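You operate a simulated robot arm through the tools that you are given. There is no shell and no other tool. Be economical: measure what you need, move in short steps, check, and stop when the job is done.

You are at the controls of a simulated robot arm. One attempt, no reset.

JOB
Test the yellow connector at 500 V in the VOLTS socket, then switch off.

The check looks at the end state, three seconds after you hand in, the way a careful person would. Anything else that was tipped, shoved, dropped, spilled or broken makes it a failure.

ROBOT AND FRAMES
A 7-joint arm with a two-finger parallel gripper, fixed in place. Base frame: the origin is at the foot of the arm, x ahead of it, y to its left, z up. Lengths are in m, angles in rad, forces in N, time in s.
With the tool pointing down near the work surface it reaches from about 0.3 to 0.7 m from the base axis. Its first joint turns from -1.152 to 1.152 rad. Payload 1.57 kg.
Tool frame: the origin (TCP) lies between the finger pads and is the grasp point; the fingertips stand 0.03 m ahead of it; z points along the fingers, y is the line along which they close. The gripper opens to 0.11 m. The fingers are 0.024 m wide and 0.012 m thick; the gripper's body (0.048 by 0.112 m) begins 0.078 m behind the TCP.
Orientation is that of the tool frame in the base frame, as a unit quaternion [w, x, y, z]. With the fingers straight down and closing along the base's y, the tool's x points along the base's -x, its y along +y and its z along -z.

CONTROLS
- The arm moves only by the tool send_rows. Its argument "increments" is text: rows parted by semicolons, each of 7 numbers parted by spaces: the turn, a rotation vector about the tool's x, y, z in units of 120 degrees (1.0 is 120 degrees), then the shift along the tool's x, y, z in units of 300 mm (1.0 is 300 mm), then the finger opening in m, from 0 to 0.11. In form: rx ry rz tx ty tz claw; .... A call has 1 to 10 rows; each row is the pose to reach, as a shift and turn from the pose commanded when the call began, along the tool's axes at that moment. A call with a number of a shift or a turn outside -1 to 1 is refused whole. Each row takes 0.2 s and may step no farther than 0.05 m and 0.15 rad from the row before; otherwise, or with a gripper value out of range, the whole call is refused. Where a pose cannot be reached the arm comes as near as it can. A force on the tool above 40 N (or 10 N above the force at the start of the call, whichever is more), or a blocked arm, ends the call early, and 0.2 s more pass. Each finger travels about 0.108 m/s and halts on what it meets, pressing with about 27 N; the grip force reading is that of the motor and also rises with nothing between the fingers. The clock runs only during rows and for 0.2 s after the last one: add rows that repeat a pose to give the fingers time. The reply holds the time, the measured pose of the TCP, the force on the tool along the base axes, the opening and the grip force, in the units named above and with some noise, with the torque about the TCP (base axes, N m) and any sound that the robot's microphone picked up.
- Cameras (640 x 400 px; columns grow to the right, rows downward): "scene" is fixed at [0.1543, -0.3833, 1.4137]; the picture's right is [0.86, -0.50, 0.00], its down [-0.25, -0.42, -0.87] and it looks along [0.44, 0.75, -0.49] (base axes); focal length 328 px, centre (320, 200). "wrist" rides on the gripper at [0.07, 0.016, -0.141] in the tool frame; the picture's right is [-0.23, 0.97, 0.00], its down [-0.86, -0.20, -0.48] and it looks along [-0.47, -0.11, 0.88] (tool axes); focal length 222 px, centre (320, 200). There is no depth. A picture from a camera that has moved, and an enlarged one, comes with that camera's place and axes in the base frame and with its lens.
- grab_frame(camera): a new picture of that camera. No time passes.
- zoom(camera, box): a new picture of the part [left, top, right, bottom] of that camera's present view, enlarged. No time passes.
- sign_off(): hands the job in; it is judged then, once.

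Go step by step. Nothing tells you positions but the pictures and the camera data: compare them with the known pose of the tool, close in by small moves and look again before you grip or let go. The budget is 120 turns and 68 pictures, counting those below and the enlarged ones. Unless the task says otherwise, let go and move clear before handing in, and close with one line.

The tools are called after "Request:" as name(argument=value, ...) on one line, values as JSON. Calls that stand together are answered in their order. send_rows: Moves the arm, as the interface text tells. Its arguments: {"type":"object","properties":{"increments":{"type":"string"}},"required":["increments"]} The other tools are called the same way: grab_frame (camera) takes a picture; zoom (camera, box) takes an enlarged picture of a part of a camera's view; sign_off () hands the job in.

At the start:

```text
time_s: 0.0
tool_pos: [0.3603, 0.0679, 1.2772]
tcp_rot: [0.0, 0.0, 1.0, 0.0]
force: [0.2, 0.2, -0.4]
moment: [0.0, 0.0, 0.02]
gripper_width: 0.1099
grasp_force: 0.1
```

scene: 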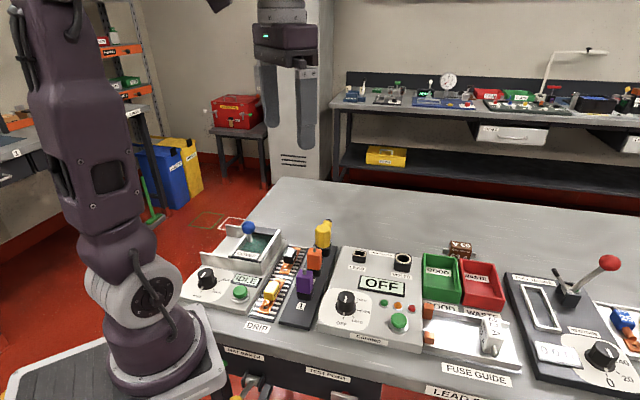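
wrist: 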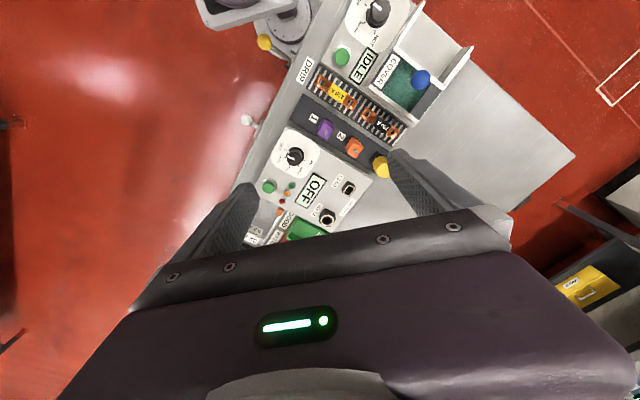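

I see a bench with a tester (display OFF, knob, green button, two sockets) and a rack with purple, orange and yellow connectors. I'll zoom in for details.

Request:
zoom(camera="scene", box=[270, 200, 430, 360])

Request:
zoom(camera="scene", box=[170, 210, 350, 350])

Request:
zoom(camera="wrist", box=[240, 80, 420, 250])

```text
2.50 times, centred on (350, 280) of scene
camera zoom: at [0.1543, -0.3833, 1.4137], right [0.86, -0.5, 0.0], down [-0.25, -0.42, -0.87], along [0.44, 0.75, -0.49], focal length 819 px, centre (245, 0)
```

zoom: 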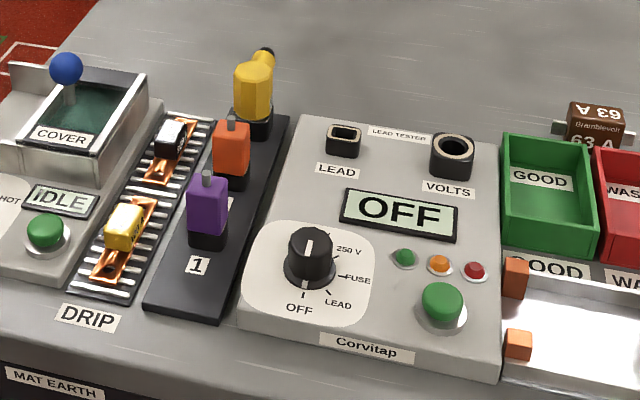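

```text
2.86 times, centred on (260, 280) of scene
camera zoom: at [0.1543, -0.3833, 1.4137], right [0.86, -0.5, 0.0], down [-0.25, -0.42, -0.87], along [0.44, 0.75, -0.49], focal length 936 px, centre (491, -29)
```

zoom: 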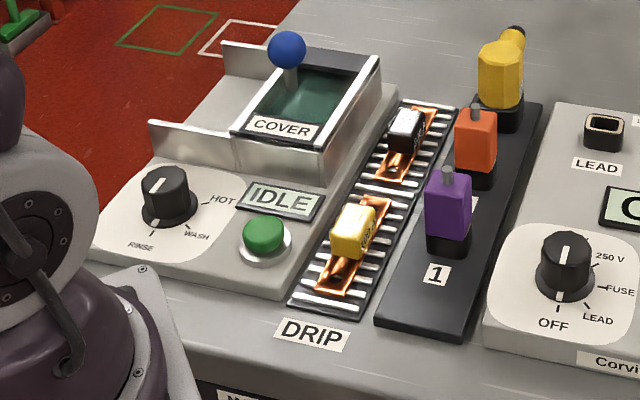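

```text
2.35 times, centred on (330, 165) of wrist
camera zoom: at [0.2911, 0.0845, 1.4177], right [0.23, 0.97, 0.0], down [0.86, -0.2, 0.48], along [0.47, -0.11, -0.88], focal length 523 px, centre (296, 282)
```

zoom: 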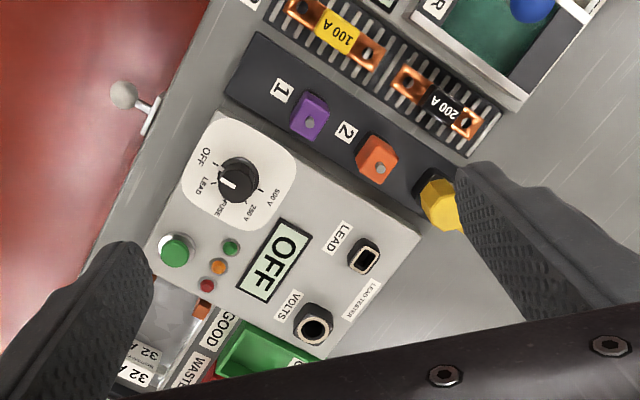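

The VOLTS socket triangulates to about (0.615, 0.028, 0.92) and the yellow connector to about (0.492, 0.178, 0.94). The station is turned about -41° from the base, so I'll descend partway with the tool yawed to match and look again.

Request:
send_rows(increments="0 0 -0.0625 -0.05 -0.0156 0.0872 0.11;0 0 -0.125 -0.1 -0.0311 0.1744 0.11;0 0 -0.1875 -0.15 -0.0467 0.2617 0.11;0 0 -0.25 -0.2 -0.0622 0.3489 0.11;0 0 -0.3125 -0.25 -0.0778 0.4361 0.11;0 0 -0.375 -0.3 -0.0933 0.5233 0.11")

Request:
grab_frame(camera="wrist")

Request:
grab_frame(camera="scene")

```text
time_s: 1.4
tool_pos: [0.451, 0.0405, 1.1164]
tcp_rot: [0.0, -0.384, 0.923, 0.0]
force: [-0.7, 0.1, 0.5]
moment: [0.0, 0.03, -0.01]
gripper_width: 0.1103
grasp_force: 0.0
```

```text
62 pictures are left
camera wrist: at [0.3904, 0.0026, 1.2573], right [-0.53, 0.85, 0.0], down [0.74, 0.47, 0.48], along [0.41, 0.25, -0.88], focal length 222 px, centre (320, 200)
```

wrist: 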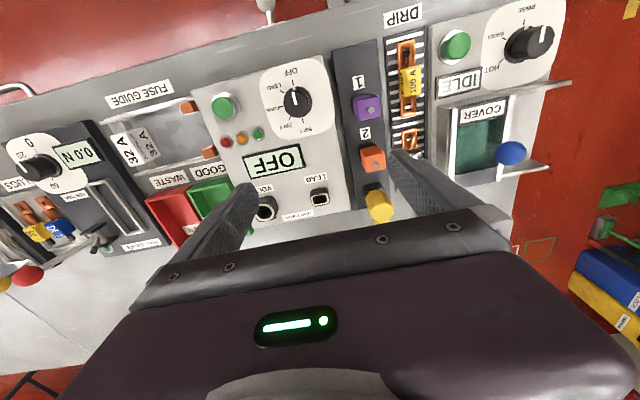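

```text
61 pictures are left
```

scene: 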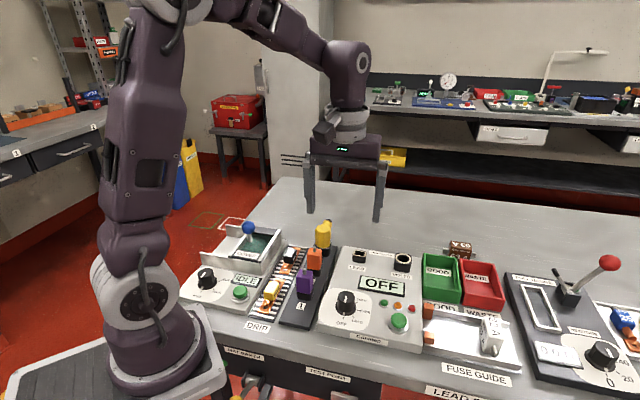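

Request:
zoom(camera="wrist", box=[190, 40, 430, 240])

Request:
zoom(camera="wrist", box=[250, 50, 340, 150])

Request:
zoom(camera="scene", box=[295, 210, 345, 260])

```text
2.00 times, centred on (310, 140) of wrist
camera zoom: at [0.3904, 0.0026, 1.2573], right [-0.53, 0.85, 0.0], down [0.74, 0.47, 0.48], along [0.41, 0.25, -0.88], focal length 444 px, centre (340, 320)
```

zoom: 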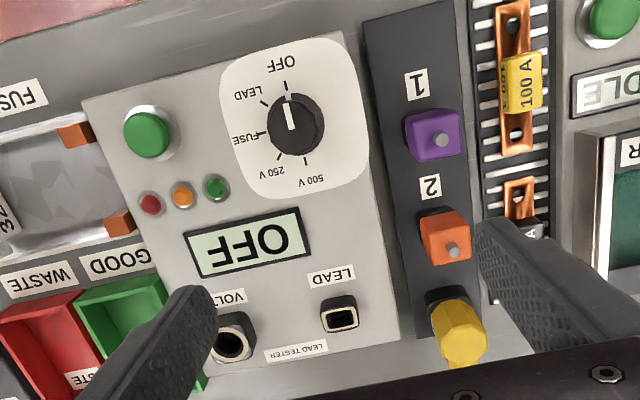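

```text
4.00 times, centred on (295, 100) of wrist
camera zoom: at [0.3904, 0.0026, 1.2573], right [-0.53, 0.85, 0.0], down [0.74, 0.47, 0.48], along [0.41, 0.25, -0.88], focal length 888 px, centre (420, 600)
```

zoom: 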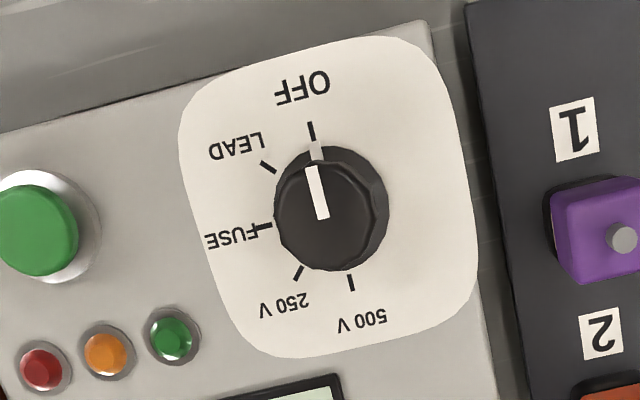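

```text
8.00 times, centred on (320, 235) of scene
camera zoom: at [0.1543, -0.3833, 1.4137], right [0.86, -0.5, 0.0], down [-0.25, -0.42, -0.87], along [0.44, 0.75, -0.49], focal length 2620 px, centre (320, -80)
```

zoom: 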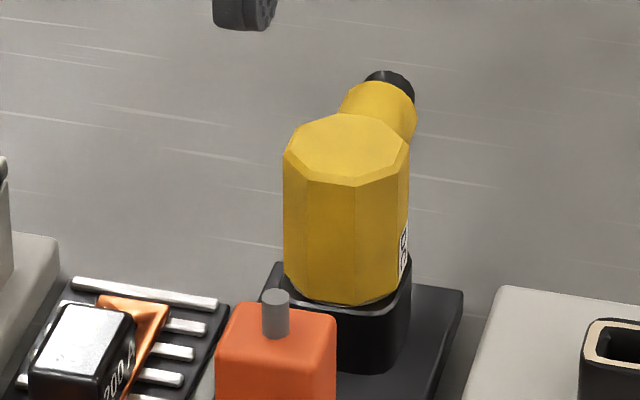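

The station axes sit at 45°, which matches the present tool yaw. I'll move above the yellow connector and look again.

Request:
send_rows(increments="0 0 0 -0.105 0.0569 0.0633 0.11;0 0 0 -0.21 0.1138 0.1267 0.11;0 0 0 -0.315 0.1706 0.19 0.11;0 0 0 -0.42 0.2275 0.2533 0.11;0 0 0 -0.42 0.2275 0.2533 0.11")

Request:
zoom(camera="wrist", box=[200, 40, 440, 220])

Request:
zoom(camera="scene", box=[270, 170, 370, 270])

```text
time_s: 2.6
tool_pos: [0.4933, 0.1764, 1.0441]
tcp_rot: [0.0, -0.382, 0.924, 0.0]
force: [0.0, 0.8, -0.4]
moment: [0.04, 0.0, 0.02]
gripper_width: 0.1097
grasp_force: 0.1
```

```text
2.22 times, centred on (320, 130) of wrist
camera zoom: at [0.4323, 0.1386, 1.1849], right [-0.53, 0.85, 0.0], down [0.75, 0.46, 0.48], along [0.41, 0.25, -0.88], focal length 494 px, centre (320, 356)
```

zoom: 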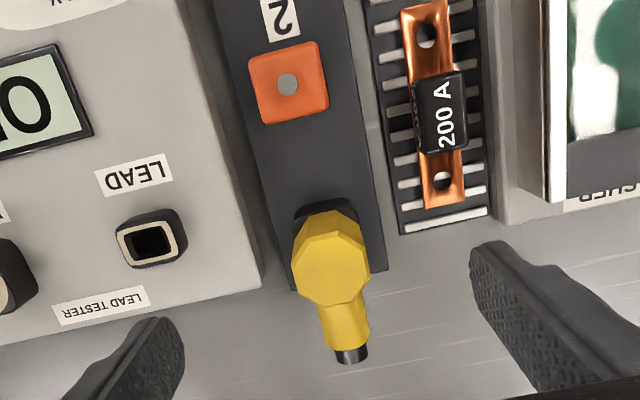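

```text
4.00 times, centred on (320, 220) of scene
camera zoom: at [0.1543, -0.3833, 1.4137], right [0.86, -0.5, 0.0], down [-0.25, -0.42, -0.87], along [0.44, 0.75, -0.49], focal length 1310 px, centre (320, 120)
```

zoom: 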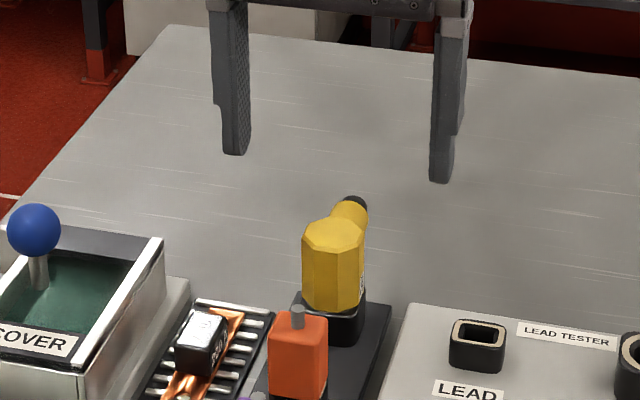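

The yellow body's octagonal top is centred near (0.4955, 0.183, 0.961), about 38 mm across, with the socket rim near 0.92. I'll descend with the fingers straddling it and check before closing.

Request:
send_rows(increments="0 0 0 -0.02 0.0107 0.1 0.09;0 0 0 -0.02 0.0107 0.2 0.08;0 0 0 -0.02 0.0107 0.2 0.08")

Request:
zoom(camera="wrist", box=[220, 80, 420, 240])

Request:
zoom(camera="scene", box=[280, 190, 360, 270])

```text
time_s: 3.4
tool_pos: [0.4942, 0.1821, 0.9863]
tcp_rot: [0.001, -0.382, 0.924, 0.0]
force: [0.3, 0.2, 0.1]
moment: [-0.01, -0.02, 0.0]
gripper_width: 0.0801
grasp_force: 0.1
```

```text
2.50 times, centred on (320, 160) of wrist
camera zoom: at [0.4337, 0.1448, 1.1265], right [-0.53, 0.85, 0.0], down [0.75, 0.46, 0.48], along [0.41, 0.25, -0.88], focal length 555 px, centre (320, 300)
```

zoom: 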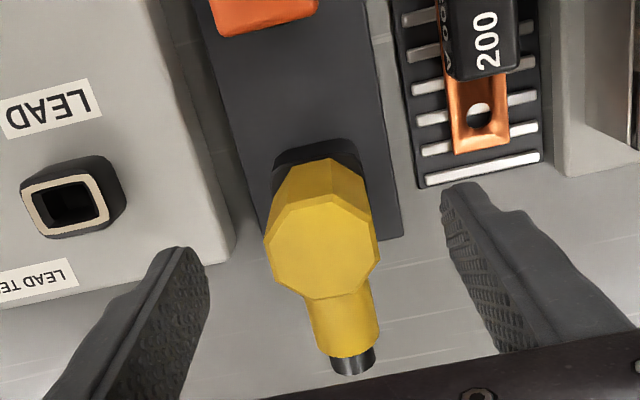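

```text
5.00 times, centred on (320, 230) of scene
camera zoom: at [0.1543, -0.3833, 1.4137], right [0.86, -0.5, 0.0], down [-0.25, -0.42, -0.87], along [0.44, 0.75, -0.49], focal length 1638 px, centre (320, 50)
```

zoom: 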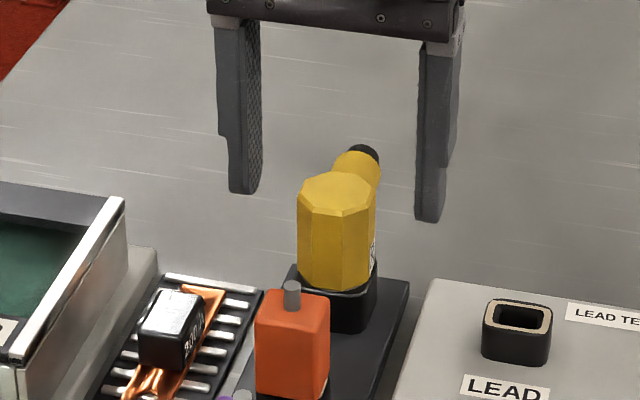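

The connector's top projects where the TCP axis lies, so it is aligned. I'll descend 31 mm, keeping the tips just above the socket rim, and close.

Request:
send_rows(increments="0 0 0 0 0 0.05 0.08;0 0 0 0 0 0.1 0.08;0 0 0 0 0 0.1 0.08")

Request:
zoom(camera="scene", box=[280, 190, 360, 270])

```text
time_s: 4.2
tool_pos: [0.4938, 0.182, 0.9564]
tcp_rot: [0.0, -0.383, 0.924, 0.0]
force: [0.5, -1.1, 0.0]
moment: [-0.01, 0.0, -0.04]
gripper_width: 0.0798
grasp_force: 0.1
```

```text
5.00 times, centred on (320, 230) of scene
camera zoom: at [0.1543, -0.3833, 1.4137], right [0.86, -0.5, 0.0], down [-0.25, -0.42, -0.87], along [0.44, 0.75, -0.49], focal length 1638 px, centre (320, 50)
```

zoom: 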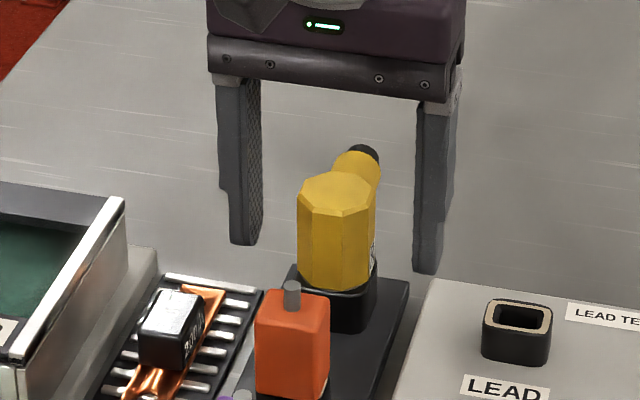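

The tips straddle the body just above the rim. I'll close now.

Request:
send_rows(increments="0 0 0 0 0 0.0 0.06;0 0 0 0 0 0 0.03;0 0 0 0 0 0 0.02;0 0 0 0 0 0 0.02;0 0 0 0 0 0 0.02")

Request:
zoom(camera="wrist", box=[220, 80, 420, 240])

```text
time_s: 5.4
tool_pos: [0.4922, 0.1815, 0.9567]
tcp_rot: [0.0, -0.383, 0.924, 0.0]
force: [-2.2, 2.5, -0.3]
moment: [0.08, 0.12, -0.01]
gripper_width: 0.0357
grasp_force: 27.2
```

```text
2.50 times, centred on (320, 160) of wrist
camera zoom: at [0.4326, 0.1438, 1.0968], right [-0.53, 0.85, 0.0], down [0.75, 0.46, 0.48], along [0.41, 0.25, -0.88], focal length 555 px, centre (320, 300)
```

zoom: 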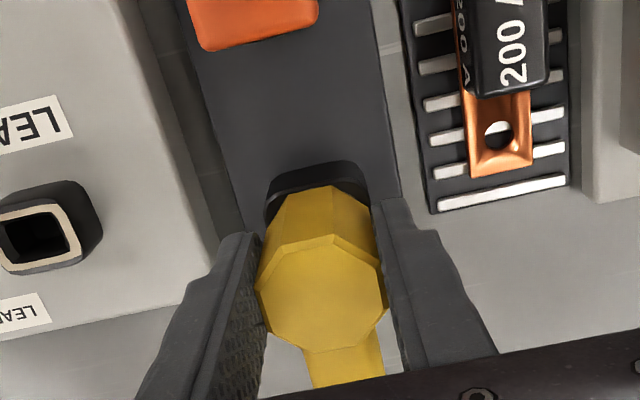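

Gripped at 35.7 mm. I'll lift straight up slowly.

Request:
send_rows(increments="0 0 0 0 0 -0.02 0.02;0 0 0 0 0 -0.05 0.02;0 0 0 0 0 -0.1 0.02;0 0 0 0 0 -0.2 0.02;0 0 0 0 0 -0.3 0.02;0 0 0 0 0 -0.3 0.02")

Request:
zoom(camera="scene", box=[270, 170, 420, 280])

Request:
zoom(camera="wrist", box=[160, 60, 420, 240])

```text
time_s: 6.8
tool_pos: [0.4933, 0.1833, 1.0451]
tcp_rot: [0.0, -0.383, 0.924, 0.0]
force: [-1.2, -0.2, -1.7]
moment: [-0.01, 0.03, 0.02]
gripper_width: 0.0358
grasp_force: 27.0
```

```text
3.64 times, centred on (345, 225) of scene
camera zoom: at [0.1543, -0.3833, 1.4137], right [0.86, -0.5, 0.0], down [-0.25, -0.42, -0.87], along [0.44, 0.75, -0.49], focal length 1191 px, centre (229, 109)
```

zoom: 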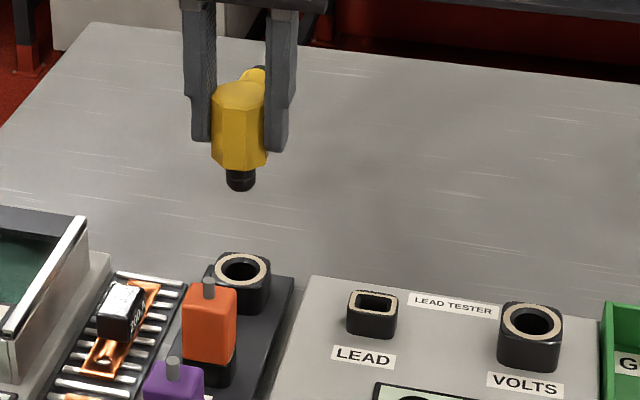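

```text
2.22 times, centred on (290, 150) of wrist
camera zoom: at [0.4329, 0.1455, 1.186], right [-0.53, 0.85, 0.0], down [0.75, 0.46, 0.48], along [0.41, 0.25, -0.88], focal length 494 px, centre (387, 311)
```

zoom: 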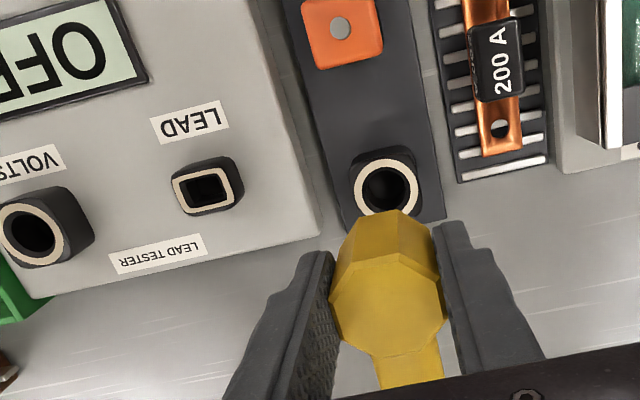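

The connector is out, with a short round plug. From here the park ring sits at zoom pixel (388,188) in the wrist view. I'll move over VOLTS (about 0.6145, 0.029) and compare the ring position there.

Request:
send_rows(increments="0 0 0 0.0157 -0.1299 0 0.02;0 0 0 0.0313 -0.2599 0 0.02;0 0 0 0.047 -0.3898 0 0.02;0 0 0 0.0627 -0.5198 0 0.02;0 0 0 0.0783 -0.6497 0 0.02;0 0 0 0.0783 -0.6497 0 0.02")

Request:
zoom(camera="wrist", box=[160, 60, 420, 240])

Request:
zoom(camera="scene", box=[330, 170, 480, 280])

```text
time_s: 8.2
tool_pos: [0.6144, 0.032, 1.0399]
tcp_rot: [0.0, -0.382, 0.924, 0.0]
force: [0.2, -0.2, -1.5]
moment: [-0.01, 0.02, 0.03]
gripper_width: 0.0357
grasp_force: 26.9
```

```text
2.22 times, centred on (290, 150) of wrist
camera zoom: at [0.5545, -0.0066, 1.1812], right [-0.53, 0.85, 0.0], down [0.75, 0.46, 0.48], along [0.41, 0.25, -0.88], focal length 494 px, centre (387, 311)
```

zoom: 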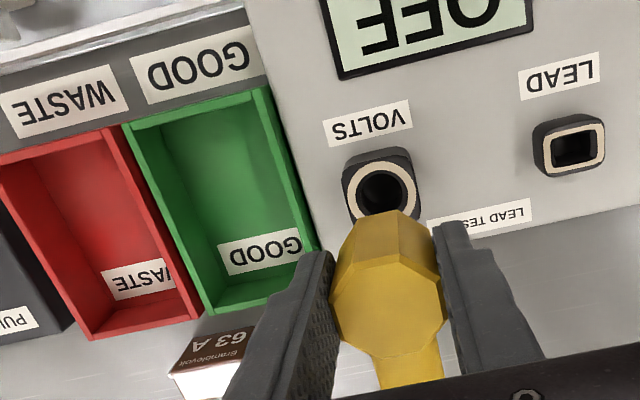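

```text
3.64 times, centred on (405, 225) of scene
camera zoom: at [0.1543, -0.3833, 1.4137], right [0.86, -0.5, 0.0], down [-0.25, -0.42, -0.87], along [0.44, 0.75, -0.49], focal length 1191 px, centre (11, 109)
```

zoom: 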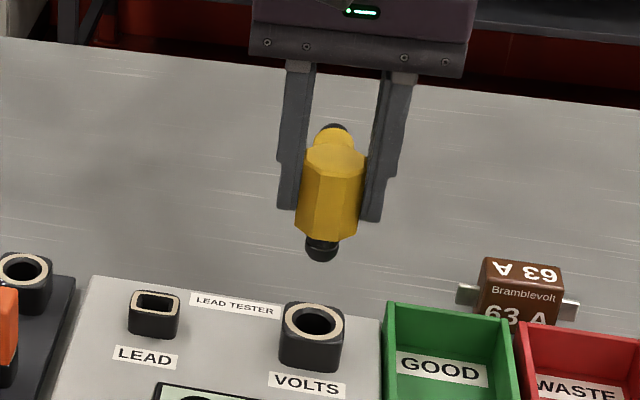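

Request:
zoom(camera="wrist", box=[300, 110, 360, 170])

```text
6.67 times, centred on (330, 140) of wrist
camera zoom: at [0.5545, -0.0066, 1.1812], right [-0.53, 0.85, 0.0], down [0.75, 0.46, 0.48], along [0.41, 0.25, -0.88], focal length 1481 px, centre (253, 600)
```

zoom: 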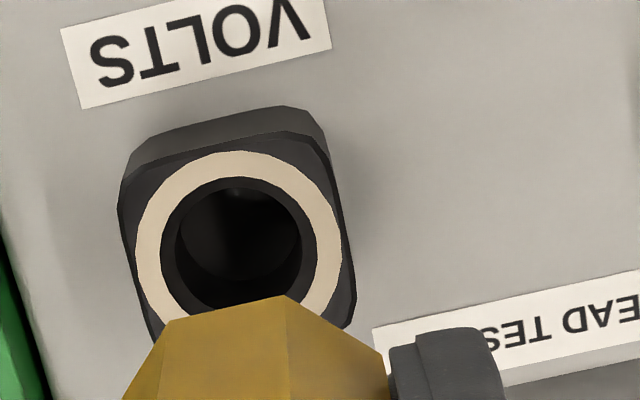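

The ring is about 3 mm off, and VOLTS triangulates to (0.6147, 0.028) with its rim near 0.930. I'll correct and lower until the plug is just above the rim.

Request:
send_rows(increments="0 0 0 0.01 -0.0073 0 0.02;0 0 0 0.01 -0.0073 0.06 0.02;0 0 0 0.01 -0.0073 0.11 0.02;0 0 0 0.01 -0.0073 0.11 0.02")

Request:
zoom(camera="scene", box=[370, 200, 440, 280])

Request:
zoom(camera="wrist", box=[280, 110, 360, 190])

```text
time_s: 9.2
tool_pos: [0.6147, 0.0255, 1.0105]
tcp_rot: [0.001, -0.382, 0.924, 0.0]
force: [-0.1, -0.4, -1.7]
moment: [0.03, 0.07, 0.02]
gripper_width: 0.0357
grasp_force: 26.6
```

```text
5.00 times, centred on (405, 240) of scene
camera zoom: at [0.1543, -0.3833, 1.4137], right [0.86, -0.5, 0.0], down [-0.25, -0.42, -0.87], along [0.44, 0.75, -0.49], focal length 1638 px, centre (-105, 0)
```

zoom: 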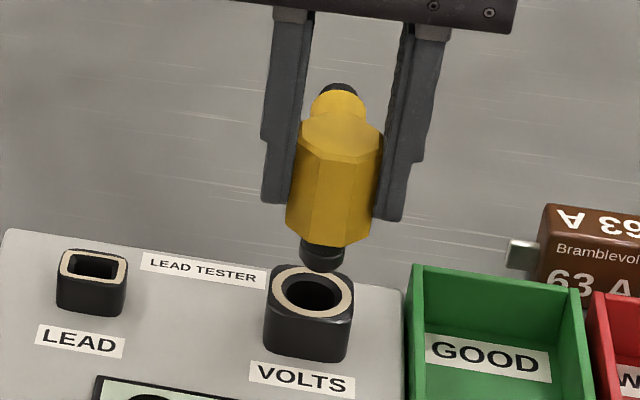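

```text
5.00 times, centred on (320, 150) of wrist
camera zoom: at [0.5542, -0.0122, 1.1501], right [-0.53, 0.85, 0.0], down [0.75, 0.46, 0.48], along [0.41, 0.25, -0.88], focal length 1111 px, centre (320, 450)
```

zoom: 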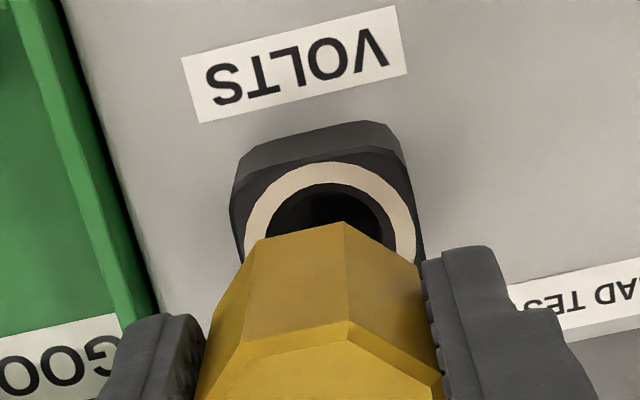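

Both views say about 1.6 mm more to the left along the closing axis. I'll correct and insert slowly.

Request:
send_rows(increments="0 0 0 0 0.0053 0 0.02;0 0 0 0 0.0053 0.03 0.02;0 0 0 0 0.0053 0.055 0.02;0 0 0 0 0.0053 0.08 0.02;0 0 0 0 0.0053 0.1 0.02;0 0 0 0 0.0053 0.115 0.02;0 0 0 0 0.0053 0.115 0.02")

Request:
zoom(camera="scene", box=[370, 200, 440, 280])

```text
time_s: 10.8
tool_pos: [0.6139, 0.027, 0.9776]
tcp_rot: [-0.001, -0.383, 0.924, 0.0]
force: [-5.7, -5.4, -0.5]
moment: [-0.27, 0.34, 0.01]
gripper_width: 0.0357
grasp_force: 26.8
```

```text
5.00 times, centred on (405, 240) of scene
camera zoom: at [0.1542, -0.3834, 1.4137], right [0.86, -0.5, 0.0], down [-0.25, -0.42, -0.87], along [0.44, 0.75, -0.49], focal length 1638 px, centre (-105, 0)
```

zoom: 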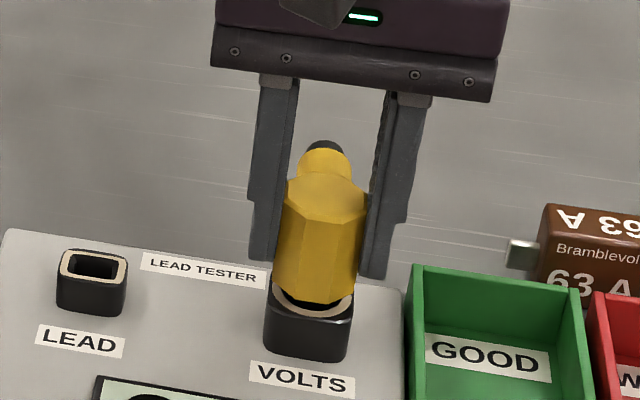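

The plug has entered, and a side force is nudging it toward the front. I'll comply by 1.5 mm and keep pushing down gently.

Request:
send_rows(increments="0 0 0 0.005 0 0 0.02;0 0 0 0.005 0 0.015 0.02;0 0 0 0.005 0 0.03 0.02;0 0 0 0.005 0 0.04 0.02;0 0 0 0.005 0 0.04 0.02")

Request:
zoom(camera="scene", box=[370, 200, 440, 280])

```text
time_s: 12.0
tool_pos: [0.6128, 0.0258, 0.9653]
tcp_rot: [0.002, -0.384, 0.923, -0.001]
force: [4.5, 2.1, 19.0]
moment: [0.1, -0.02, 0.02]
gripper_width: 0.036
grasp_force: 27.3
```

```text
5.00 times, centred on (405, 240) of scene
camera zoom: at [0.154, -0.3833, 1.4138], right [0.86, -0.5, 0.0], down [-0.25, -0.42, -0.87], along [0.44, 0.75, -0.49], focal length 1638 px, centre (-105, 0)
```

zoom: 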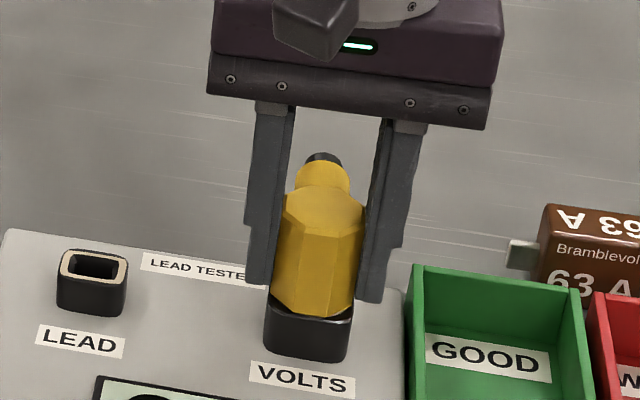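

The body now meets the rim with 19 N reaction, so it looks seated. I'll release, rise, and look.

Request:
send_rows(increments="0 0 0 0 0 0 0.05;0 0 0 0 0 0 0.08;0 0 0 0 0 0 0.08;0 0 0 0 0 -0.1 0.08;0 0 0 0 0 -0.25 0.08;0 0 0 0 0 -0.4 0.08;0 0 0 0 0 -0.4 0.08")

Request:
grab_frame(camera="wrist")

Request:
zoom(camera="scene", box=[310, 210, 440, 340])

```text
time_s: 13.6
tool_pos: [0.6105, 0.0279, 1.0859]
tcp_rot: [0.0, -0.383, 0.924, 0.0]
force: [-0.6, -0.7, -0.2]
moment: [0.0, 0.02, 0.0]
gripper_width: 0.0799
grasp_force: 0.1
```

```text
42 pictures are left
camera wrist: at [0.5511, -0.0096, 1.2262], right [-0.53, 0.85, 0.0], down [0.75, 0.46, 0.48], along [0.41, 0.25, -0.88], focal length 222 px, centre (320, 200)
```

wrist: 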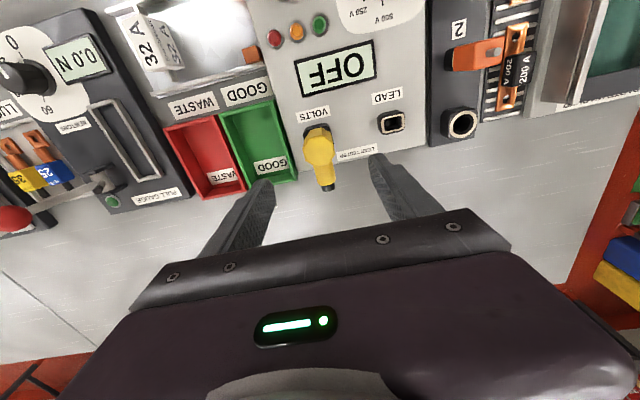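

```text
3.08 times, centred on (375, 275) of scene
camera zoom: at [0.1543, -0.3833, 1.4137], right [0.86, -0.5, 0.0], down [-0.25, -0.42, -0.87], along [0.44, 0.75, -0.49], focal length 1008 px, centre (151, -31)
```

zoom: 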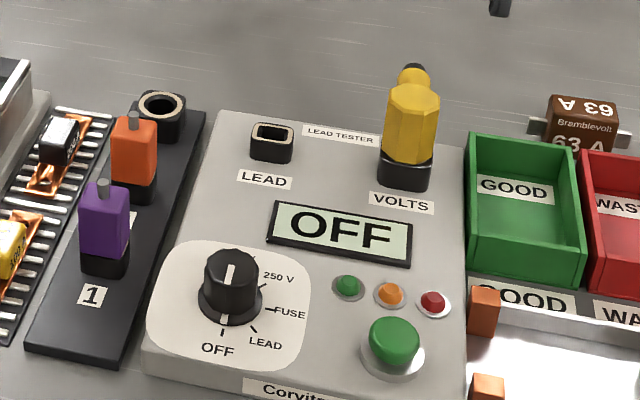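

The yellow connector is seated upright in VOLTS and the display still reads OFF. Next I'll move over the dial for a better view.

Request:
send_rows(increments="0 0 0 0.1 0.07 0 0.08;0 0 0 0.2 0.14 0 0.08;0 0 0 0.3 0.21 0 0.08;0 0 0 0.4 0.28 0.03 0.08;0 0 0 0.5 0.35 0.067 0.08;0 0 0 0.5 0.35 0.067 0.08")

Request:
zoom(camera="wrist", box=[220, 60, 420, 220])

Request:
zoom(camera="scene", box=[315, 270, 415, 360])

```text
time_s: 15.0
tool_pos: [0.4312, -0.0045, 1.0601]
tcp_rot: [0.0, -0.383, 0.924, 0.0]
force: [1.1, -0.4, 0.6]
moment: [-0.03, 0.02, 0.02]
gripper_width: 0.08
grasp_force: 0.1
```

```text
2.50 times, centred on (320, 140) of wrist
camera zoom: at [0.3699, -0.0428, 1.2008], right [-0.53, 0.85, 0.0], down [0.75, 0.46, 0.48], along [0.41, 0.25, -0.88], focal length 555 px, centre (320, 350)
```

zoom: 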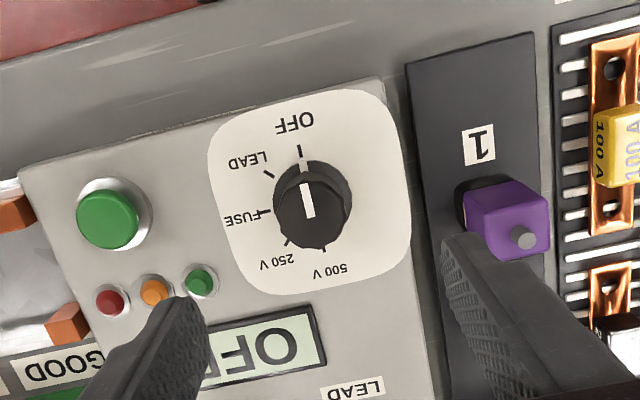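

```text
4.44 times, centred on (365, 315) of scene
camera zoom: at [0.1543, -0.3833, 1.4137], right [0.86, -0.5, 0.0], down [-0.25, -0.42, -0.87], along [0.44, 0.75, -0.49], focal length 1456 px, centre (120, -311)
```

zoom: 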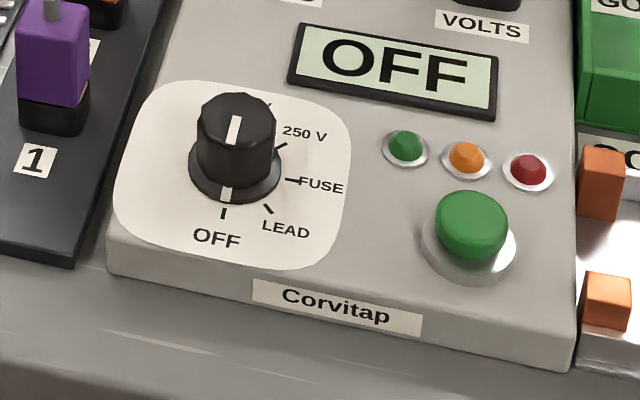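

The knob centre is about (0.4295, -0.0115), top near 0.945, panel near 0.905. OFF to 500 V is a 180° counter-clockwise turn, so I'll pre-rotate the tool to yaw -90° to do it in one bite.

Request:
send_rows(increments="0 0 0.0685 0.0206 -0.0125 0 0.08;0 0 0.137 0.0206 -0.0125 0 0.08;0 0 0.2055 0.0206 -0.0125 0 0.08;0 0 0.274 0.0206 -0.0125 0 0.08;0 0 0.3425 0.0206 -0.0125 0 0.08;0 0 0.411 0.0206 -0.0125 0 0.08;0 0 0.4795 0.0206 -0.0125 0 0.08;0 0 0.548 0.0206 -0.0125 0 0.07;0 0 0.6165 0.0206 -0.0125 0 0.07;0 0 0.685 0.0206 -0.0125 0 0.07")

Request:
send_rows(increments="0 0 0.063 0 0 0 0.07;0 0 0.126 0 0 0 0.07;0 0 0.189 0 0 0 0.07;0 0 0.252 0 0 0 0.07;0 0 0.315 0 0 0 0.07;0 0 0.378 0 0 0 0.07;0 0 0.44 0 0 0 0.07;0 0 0.44 0 0 0 0.07")

Request:
zoom(camera="wrist", box=[220, 60, 420, 220])

Request:
grab_frame(camera="scene")

```text
time_s: 17.2
tool_pos: [0.4295, -0.014, 1.0644]
tcp_rot: [0.0, 0.32, 0.947, 0.0]
force: [0.3, -0.5, 0.7]
moment: [-0.01, 0.01, 0.01]
gripper_width: 0.07
grasp_force: 0.2
```

```text
time_s: 19.0
tool_pos: [0.4308, -0.0135, 1.0646]
tcp_rot: [0.0, 0.708, 0.706, -0.001]
force: [-0.3, -0.2, 0.6]
moment: [0.06, -0.01, 0.0]
gripper_width: 0.0702
grasp_force: 0.1
```

```text
2.50 times, centred on (320, 140) of wrist
camera zoom: at [0.4467, 0.0567, 1.2053], right [0.97, -0.23, 0.0], down [-0.2, -0.85, 0.48], along [-0.11, -0.47, -0.88], focal length 555 px, centre (320, 350)
```

zoom: 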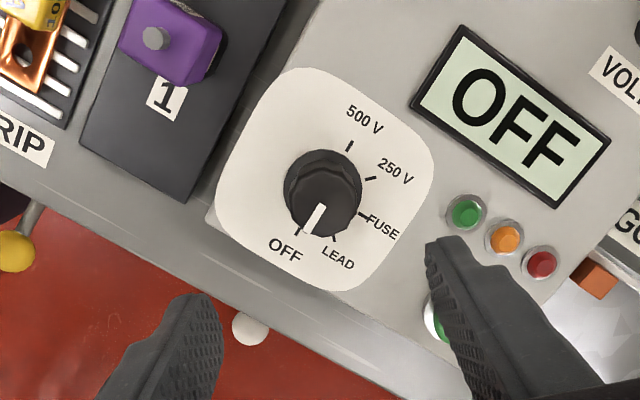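

```text
37 pictures are left
```

scene: 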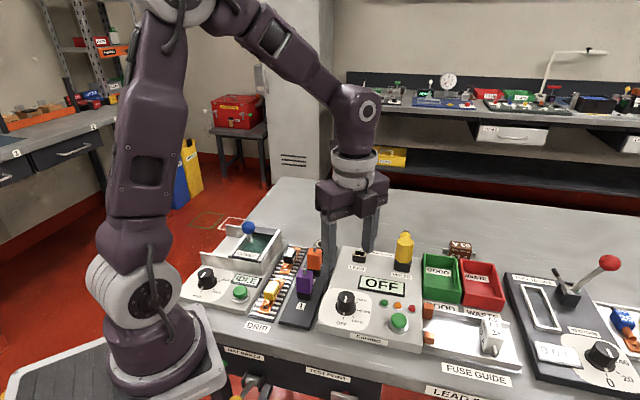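

Yaw -90° was reached. Combining the views puts the knob centre at (0.430, -0.011), so I'll shift 2.5 mm and descend around it, then check before gripping.

Request:
send_rows(increments="0 0 0 0.0083 0 0.12 0.07;0 0 0 0.0083 0 0.24 0.07;0 0 0 0.0083 0 0.32 0.07;0 0 0 0.0083 0 0.37 0.07;0 0 0 0.0083 0 0.37 0.07")

Request:
zoom(camera="wrist", box=[220, 60, 420, 220])

Request:
zoom(camera="scene", box=[315, 270, 415, 360])

```text
time_s: 20.2
tool_pos: [0.4306, -0.0094, 0.9539]
tcp_rot: [0.0, 0.707, 0.707, -0.001]
force: [1.0, 0.6, -0.6]
moment: [0.0, 0.0, -0.01]
gripper_width: 0.0701
grasp_force: 0.1
```

```text
2.50 times, centred on (320, 140) of wrist
camera zoom: at [0.4471, 0.0604, 1.0952], right [0.97, -0.23, 0.0], down [-0.2, -0.86, 0.48], along [-0.11, -0.47, -0.88], focal length 555 px, centre (320, 350)
```

zoom: 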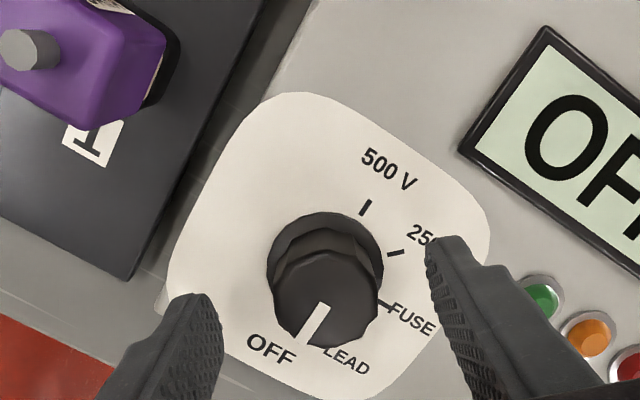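

```text
4.44 times, centred on (365, 315) of scene
camera zoom: at [0.1543, -0.3833, 1.4137], right [0.86, -0.5, 0.0], down [-0.25, -0.42, -0.87], along [0.44, 0.75, -0.49], focal length 1456 px, centre (120, -311)
```

zoom: 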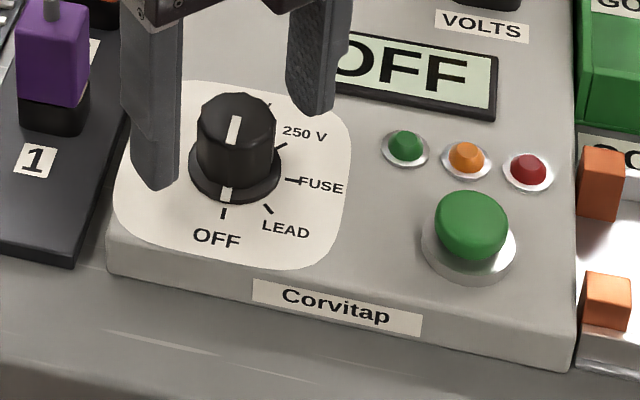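

The fingers straddle the knob well. A small 1.5 mm shift and 4 mm lower, then close.

Request:
send_rows(increments="0 0 0 0.005 0 0.013 0.07;0 0 0 0.005 0 0.013 0.05;0 0 0 0.005 0 0.013 0.03;0 0 0 0.005 0 0.013 0.02;0 0 0 0.005 0 0.013 0.02;0 0 0 0.005 0 0.013 0.02")

Request:
zoom(camera="wrist", box=[220, 60, 420, 220])

```text
time_s: 21.6
tool_pos: [0.4324, -0.0071, 0.951]
tcp_rot: [0.003, 0.707, 0.707, 0.001]
force: [25.9, 1.4, -4.2]
moment: [-0.04, -0.12, 0.21]
gripper_width: 0.0333
grasp_force: 40.9
```

```text
2.50 times, centred on (320, 140) of wrist
camera zoom: at [0.4483, 0.062, 1.0909], right [0.97, -0.23, 0.0], down [-0.2, -0.86, 0.48], along [-0.1, -0.47, -0.88], focal length 555 px, centre (320, 350)
```

zoom: 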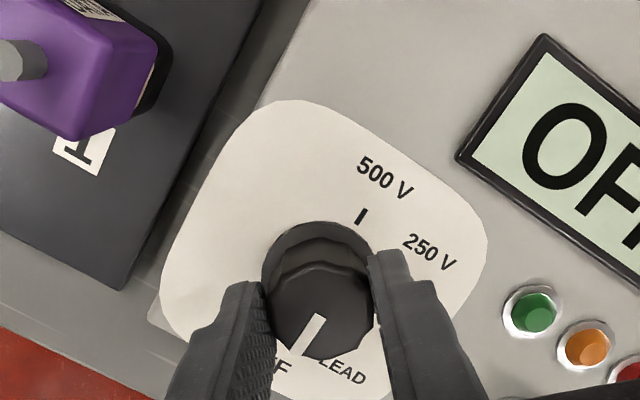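

Gripped at 33 mm, but a 26 N x-force shows the knob centre is a bit further in +x. I'll relax by shifting 3 mm.

Request:
send_rows(increments="0 0 0 0 0.006 0 0.02;0 0 0 0 0.01 0 0.02")

```text
time_s: 22.2
tool_pos: [0.4333, -0.0087, 0.9503]
tcp_rot: [-0.001, 0.707, 0.707, 0.0]
force: [3.0, 8.5, 29.7]
moment: [0.29, -0.49, 0.24]
gripper_width: 0.0331
grasp_force: 41.5
```

Request:
send_rows(increments="0 0 0 0 0 -0.005 0.02;0 0 -0.03 0 0 -0.005 0.02;0 0 -0.09 0 0 -0.005 0.02;0 0 -0.15 0 0 -0.005 0.02;0 0 -0.15 0 0 -0.005 0.02")

Request:
zoom(camera="wrist", box=[220, 60, 420, 220])

```text
time_s: 23.4
tool_pos: [0.4338, -0.0099, 0.9508]
tcp_rot: [0.002, 0.587, 0.809, 0.0]
force: [20.9, -0.7, -20.8]
moment: [-0.44, -0.51, -0.05]
gripper_width: 0.0321
grasp_force: 41.4
```

```text
2.50 times, centred on (320, 140) of wrist
camera zoom: at [0.4268, 0.0617, 1.0912], right [1.0, 0.09, 0.0], down [0.08, -0.87, 0.48], along [0.04, -0.48, -0.88], focal length 555 px, centre (320, 350)
```

zoom: 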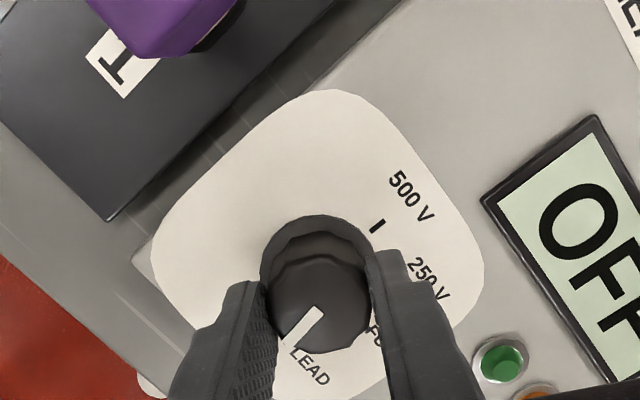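

The gripper turned 18° but the pointer appears still at OFF, so it slipped or sits against a detent. I'll relieve the side force and turn further in the same bite, then look.

Request:
send_rows(increments="0 0 0 -0.002 0.0063 0.0025 0.02;0 0 -0.06 -0.002 0.0063 0.0025 0.02;0 0 -0.12 -0.002 0.0063 0.0025 0.02;0 0 -0.18 -0.002 0.0063 0.0025 0.02;0 0 -0.24 -0.002 0.0063 0.0025 0.02")

Request:
zoom(camera="wrist", box=[220, 60, 420, 220])

```text
time_s: 24.6
tool_pos: [0.4338, -0.0082, 0.9506]
tcp_rot: [-0.001, 0.367, 0.93, -0.001]
force: [-7.7, -13.9, 22.9]
moment: [-0.1, 0.53, 0.01]
gripper_width: 0.0321
grasp_force: 40.6
```

```text
2.50 times, centred on (320, 140) of wrist
camera zoom: at [0.3943, 0.0502, 1.0913], right [0.83, 0.56, 0.0], down [0.49, -0.73, 0.48], along [0.26, -0.4, -0.88], focal length 555 px, centre (320, 350)
```

zoom: 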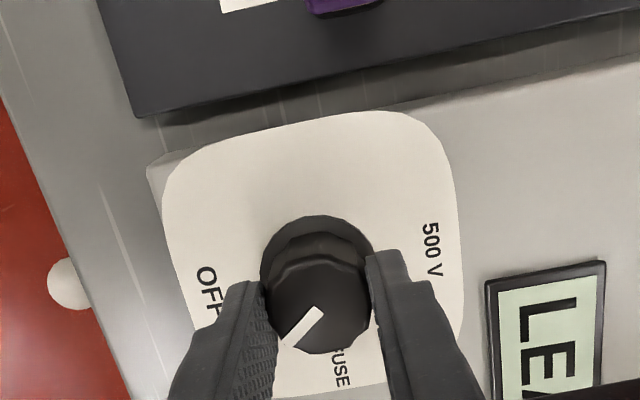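

The display now reads LEAD, so the dial is turning. I'll continue.

Request:
send_rows(increments="0 0 0 0 0 -0.0025 0.02;0 0 -0.065 0 0 -0.0025 0.02;0 0 -0.13 0 0 -0.0025 0.02;0 0 -0.195 0 0 -0.0025 0.02;0 0 -0.26 0 0 -0.0025 0.02;0 0 -0.325 0 0 -0.0025 0.02;0 0 -0.39 0 0 -0.0025 0.02")

Request:
zoom(camera="wrist", box=[220, 60, 420, 220])

```text
time_s: 26.2
tool_pos: [0.4337, -0.0086, 0.9505]
tcp_rot: [-0.002, -0.034, 0.999, 0.0]
force: [-15.3, 1.1, -22.5]
moment: [-0.04, 0.8, -0.01]
gripper_width: 0.0323
grasp_force: 40.6
```

```text
2.50 times, centred on (320, 140) of wrist
camera zoom: at [0.3641, 0.0032, 1.0916], right [0.16, 0.99, 0.0], down [0.87, -0.14, 0.48], along [0.47, -0.08, -0.88], focal length 555 px, centre (320, 350)
```

zoom: 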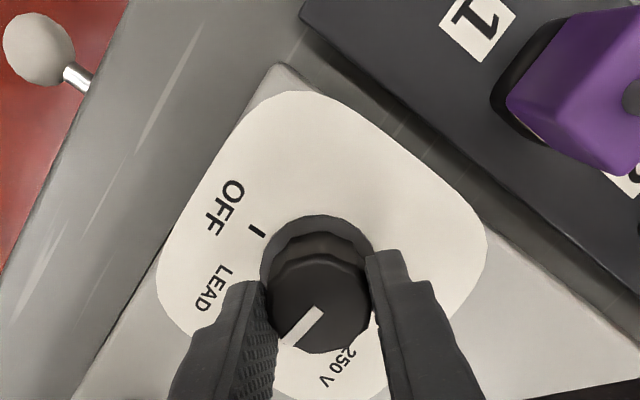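

The dial is at FUSE, 90° to go with no further slip. Continuing.

Request:
send_rows(increments="0 0 0 0.004 0 0.002 0.02;0 0 -0.065 0.004 0 0.002 0.02;0 0 -0.13 0.004 0 0.002 0.02;0 0 -0.195 0.004 0 0.002 0.02;0 0 -0.26 0.004 0 0.002 0.02;0 0 -0.325 0.004 0 0.002 0.02;0 0 -0.39 0.004 0 0.002 0.02")

Request:
send_rows(increments="0 0 -0.065 0 0 0 0.02;0 0 -0.13 0 0 0 0.02;0 0 -0.195 0 0 0 0.02;0 0 -0.26 0 0 0 0.02;0 0 -0.325 0 0 0 0.02;0 0 -0.36 0 0 0 0.02")

Request:
zoom(camera="wrist", box=[220, 60, 420, 220])

Request:
zoom(camera="scene", box=[315, 210, 425, 360])

```text
time_s: 27.3
tool_pos: [0.4339, -0.0082, 0.9508]
tcp_rot: [0.001, -0.261, 0.965, 0.001]
force: [-7.0, 5.9, 9.7]
moment: [0.4, 0.07, -0.02]
gripper_width: 0.0323
grasp_force: 40.5
stopped in row 5: the force on the tool passed its limit at 42 N (the readings are from after the stop); the commanded pose is now the measured one
```

```text
time_s: 28.7
tool_pos: [0.4325, -0.0068, 0.949]
tcp_rot: [0.0, -0.599, 0.8, 0.0]
force: [-23.5, 27.7, 16.4]
moment: [1.09, 0.57, -0.06]
gripper_width: 0.032
grasp_force: 40.2
```

```text
2.50 times, centred on (320, 140) of wrist
camera zoom: at [0.398, -0.0697, 1.0912], right [-0.87, 0.49, 0.0], down [0.43, 0.76, 0.48], along [0.24, 0.42, -0.88], focal length 555 px, centre (320, 350)
```

zoom: 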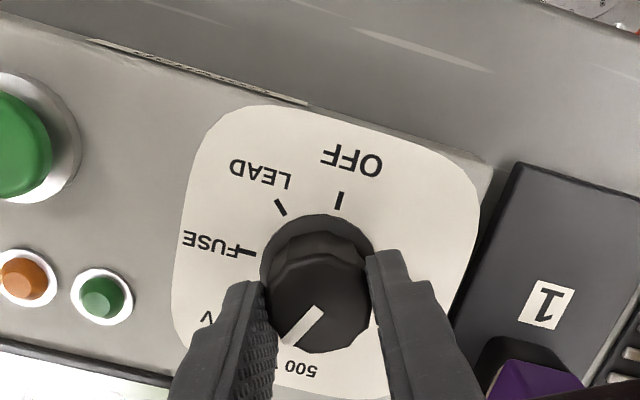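

```text
2.67 times, centred on (370, 285) of scene
camera zoom: at [0.1535, -0.3826, 1.4141], right [0.86, -0.5, 0.0], down [-0.25, -0.42, -0.87], along [0.44, 0.75, -0.49], focal length 873 px, centre (187, -27)
```

zoom: 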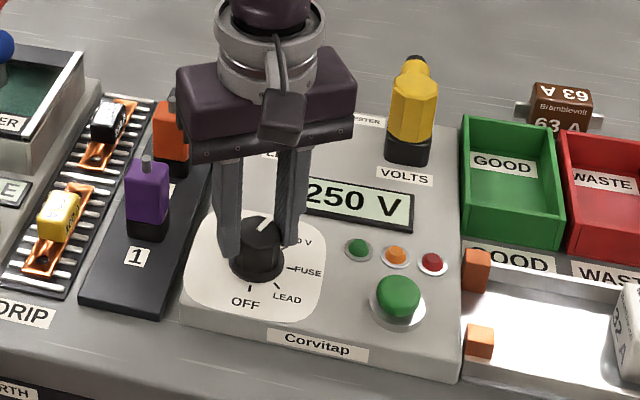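

It's at 250 V. I'll relieve the side force and turn about 27° more.

Request:
send_rows(increments="0 0 0 -0.0035 0.0062 -0.002 0.02;0 0 -0.06 -0.0035 0.0062 -0.002 0.02;0 0 -0.12 -0.0035 0.0062 -0.002 0.02;0 0 -0.18 -0.0035 0.0062 -0.002 0.02;0 0 -0.23 -0.0035 0.0062 -0.002 0.02")

Request:
zoom(camera="scene", box=[315, 210, 425, 360])

```text
time_s: 29.9
tool_pos: [0.4328, -0.0076, 0.9521]
tcp_rot: [-0.001, 0.772, -0.636, -0.001]
force: [-15.2, 9.0, -15.3]
moment: [0.57, 0.45, -0.77]
gripper_width: 0.0322
grasp_force: 40.6
```

```text
2.67 times, centred on (370, 285) of scene
camera zoom: at [0.1541, -0.383, 1.4138], right [0.86, -0.5, 0.0], down [-0.25, -0.42, -0.87], along [0.44, 0.75, -0.49], focal length 873 px, centre (187, -27)
```

zoom: 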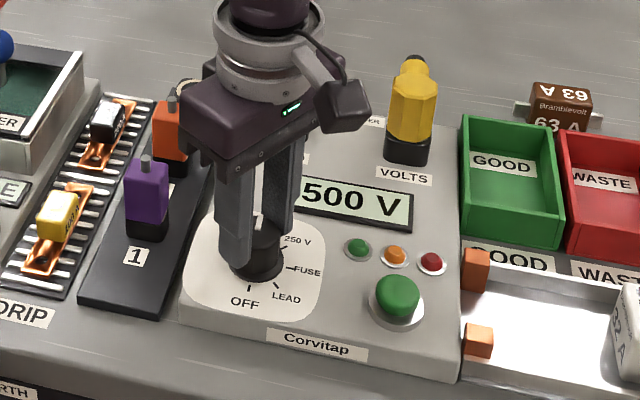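

Display reads 500 V. I'll release the knob and rise.

Request:
send_rows(increments="0 0 0.02 0 0 0 0.04;0 0 0.02 0 0 0 0.07;0 0 0.02 0 0 0 0.07;0 0 0.02 0 0 -0.1 0.07;0 0 0.02 0 0 -0.2 0.05;0 0 0.02 0 0 -0.3 0.03;0 0 0.02 0 0 -0.3 0.0;0 0 0.02 0 0 -0.3 0")

Request:
zoom(camera="scene", box=[315, 210, 425, 360])

Request:
zoom(camera="wrist", box=[220, 60, 420, 220])

```text
time_s: 31.7
tool_pos: [0.4342, -0.0092, 1.0429]
tcp_rot: [-0.001, 0.759, -0.651, 0.0]
force: [0.5, -0.7, -1.0]
moment: [-0.02, 0.03, 0.03]
gripper_width: 0.0
grasp_force: 21.2
```

```text
2.67 times, centred on (370, 285) of scene
camera zoom: at [0.1543, -0.3833, 1.4137], right [0.86, -0.5, 0.0], down [-0.25, -0.42, -0.87], along [0.44, 0.75, -0.49], focal length 873 px, centre (187, -27)
```

zoom: 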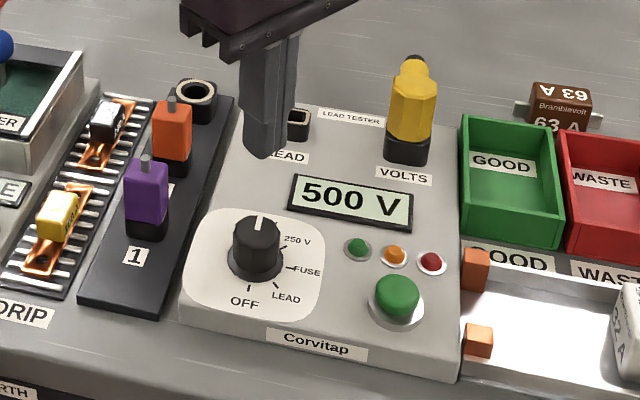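

```text
2.50 times, centred on (320, 140) of wrist
camera zoom: at [0.4288, -0.0805, 1.1828], right [-1.0, 0.08, 0.0], down [0.07, 0.87, 0.48], along [0.04, 0.48, -0.88], focal length 555 px, centre (320, 350)
```

zoom: 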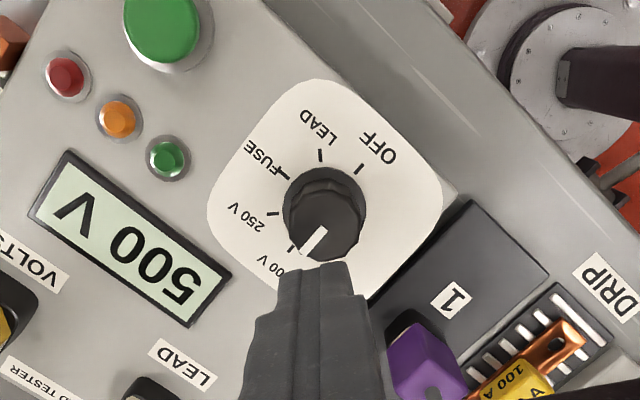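

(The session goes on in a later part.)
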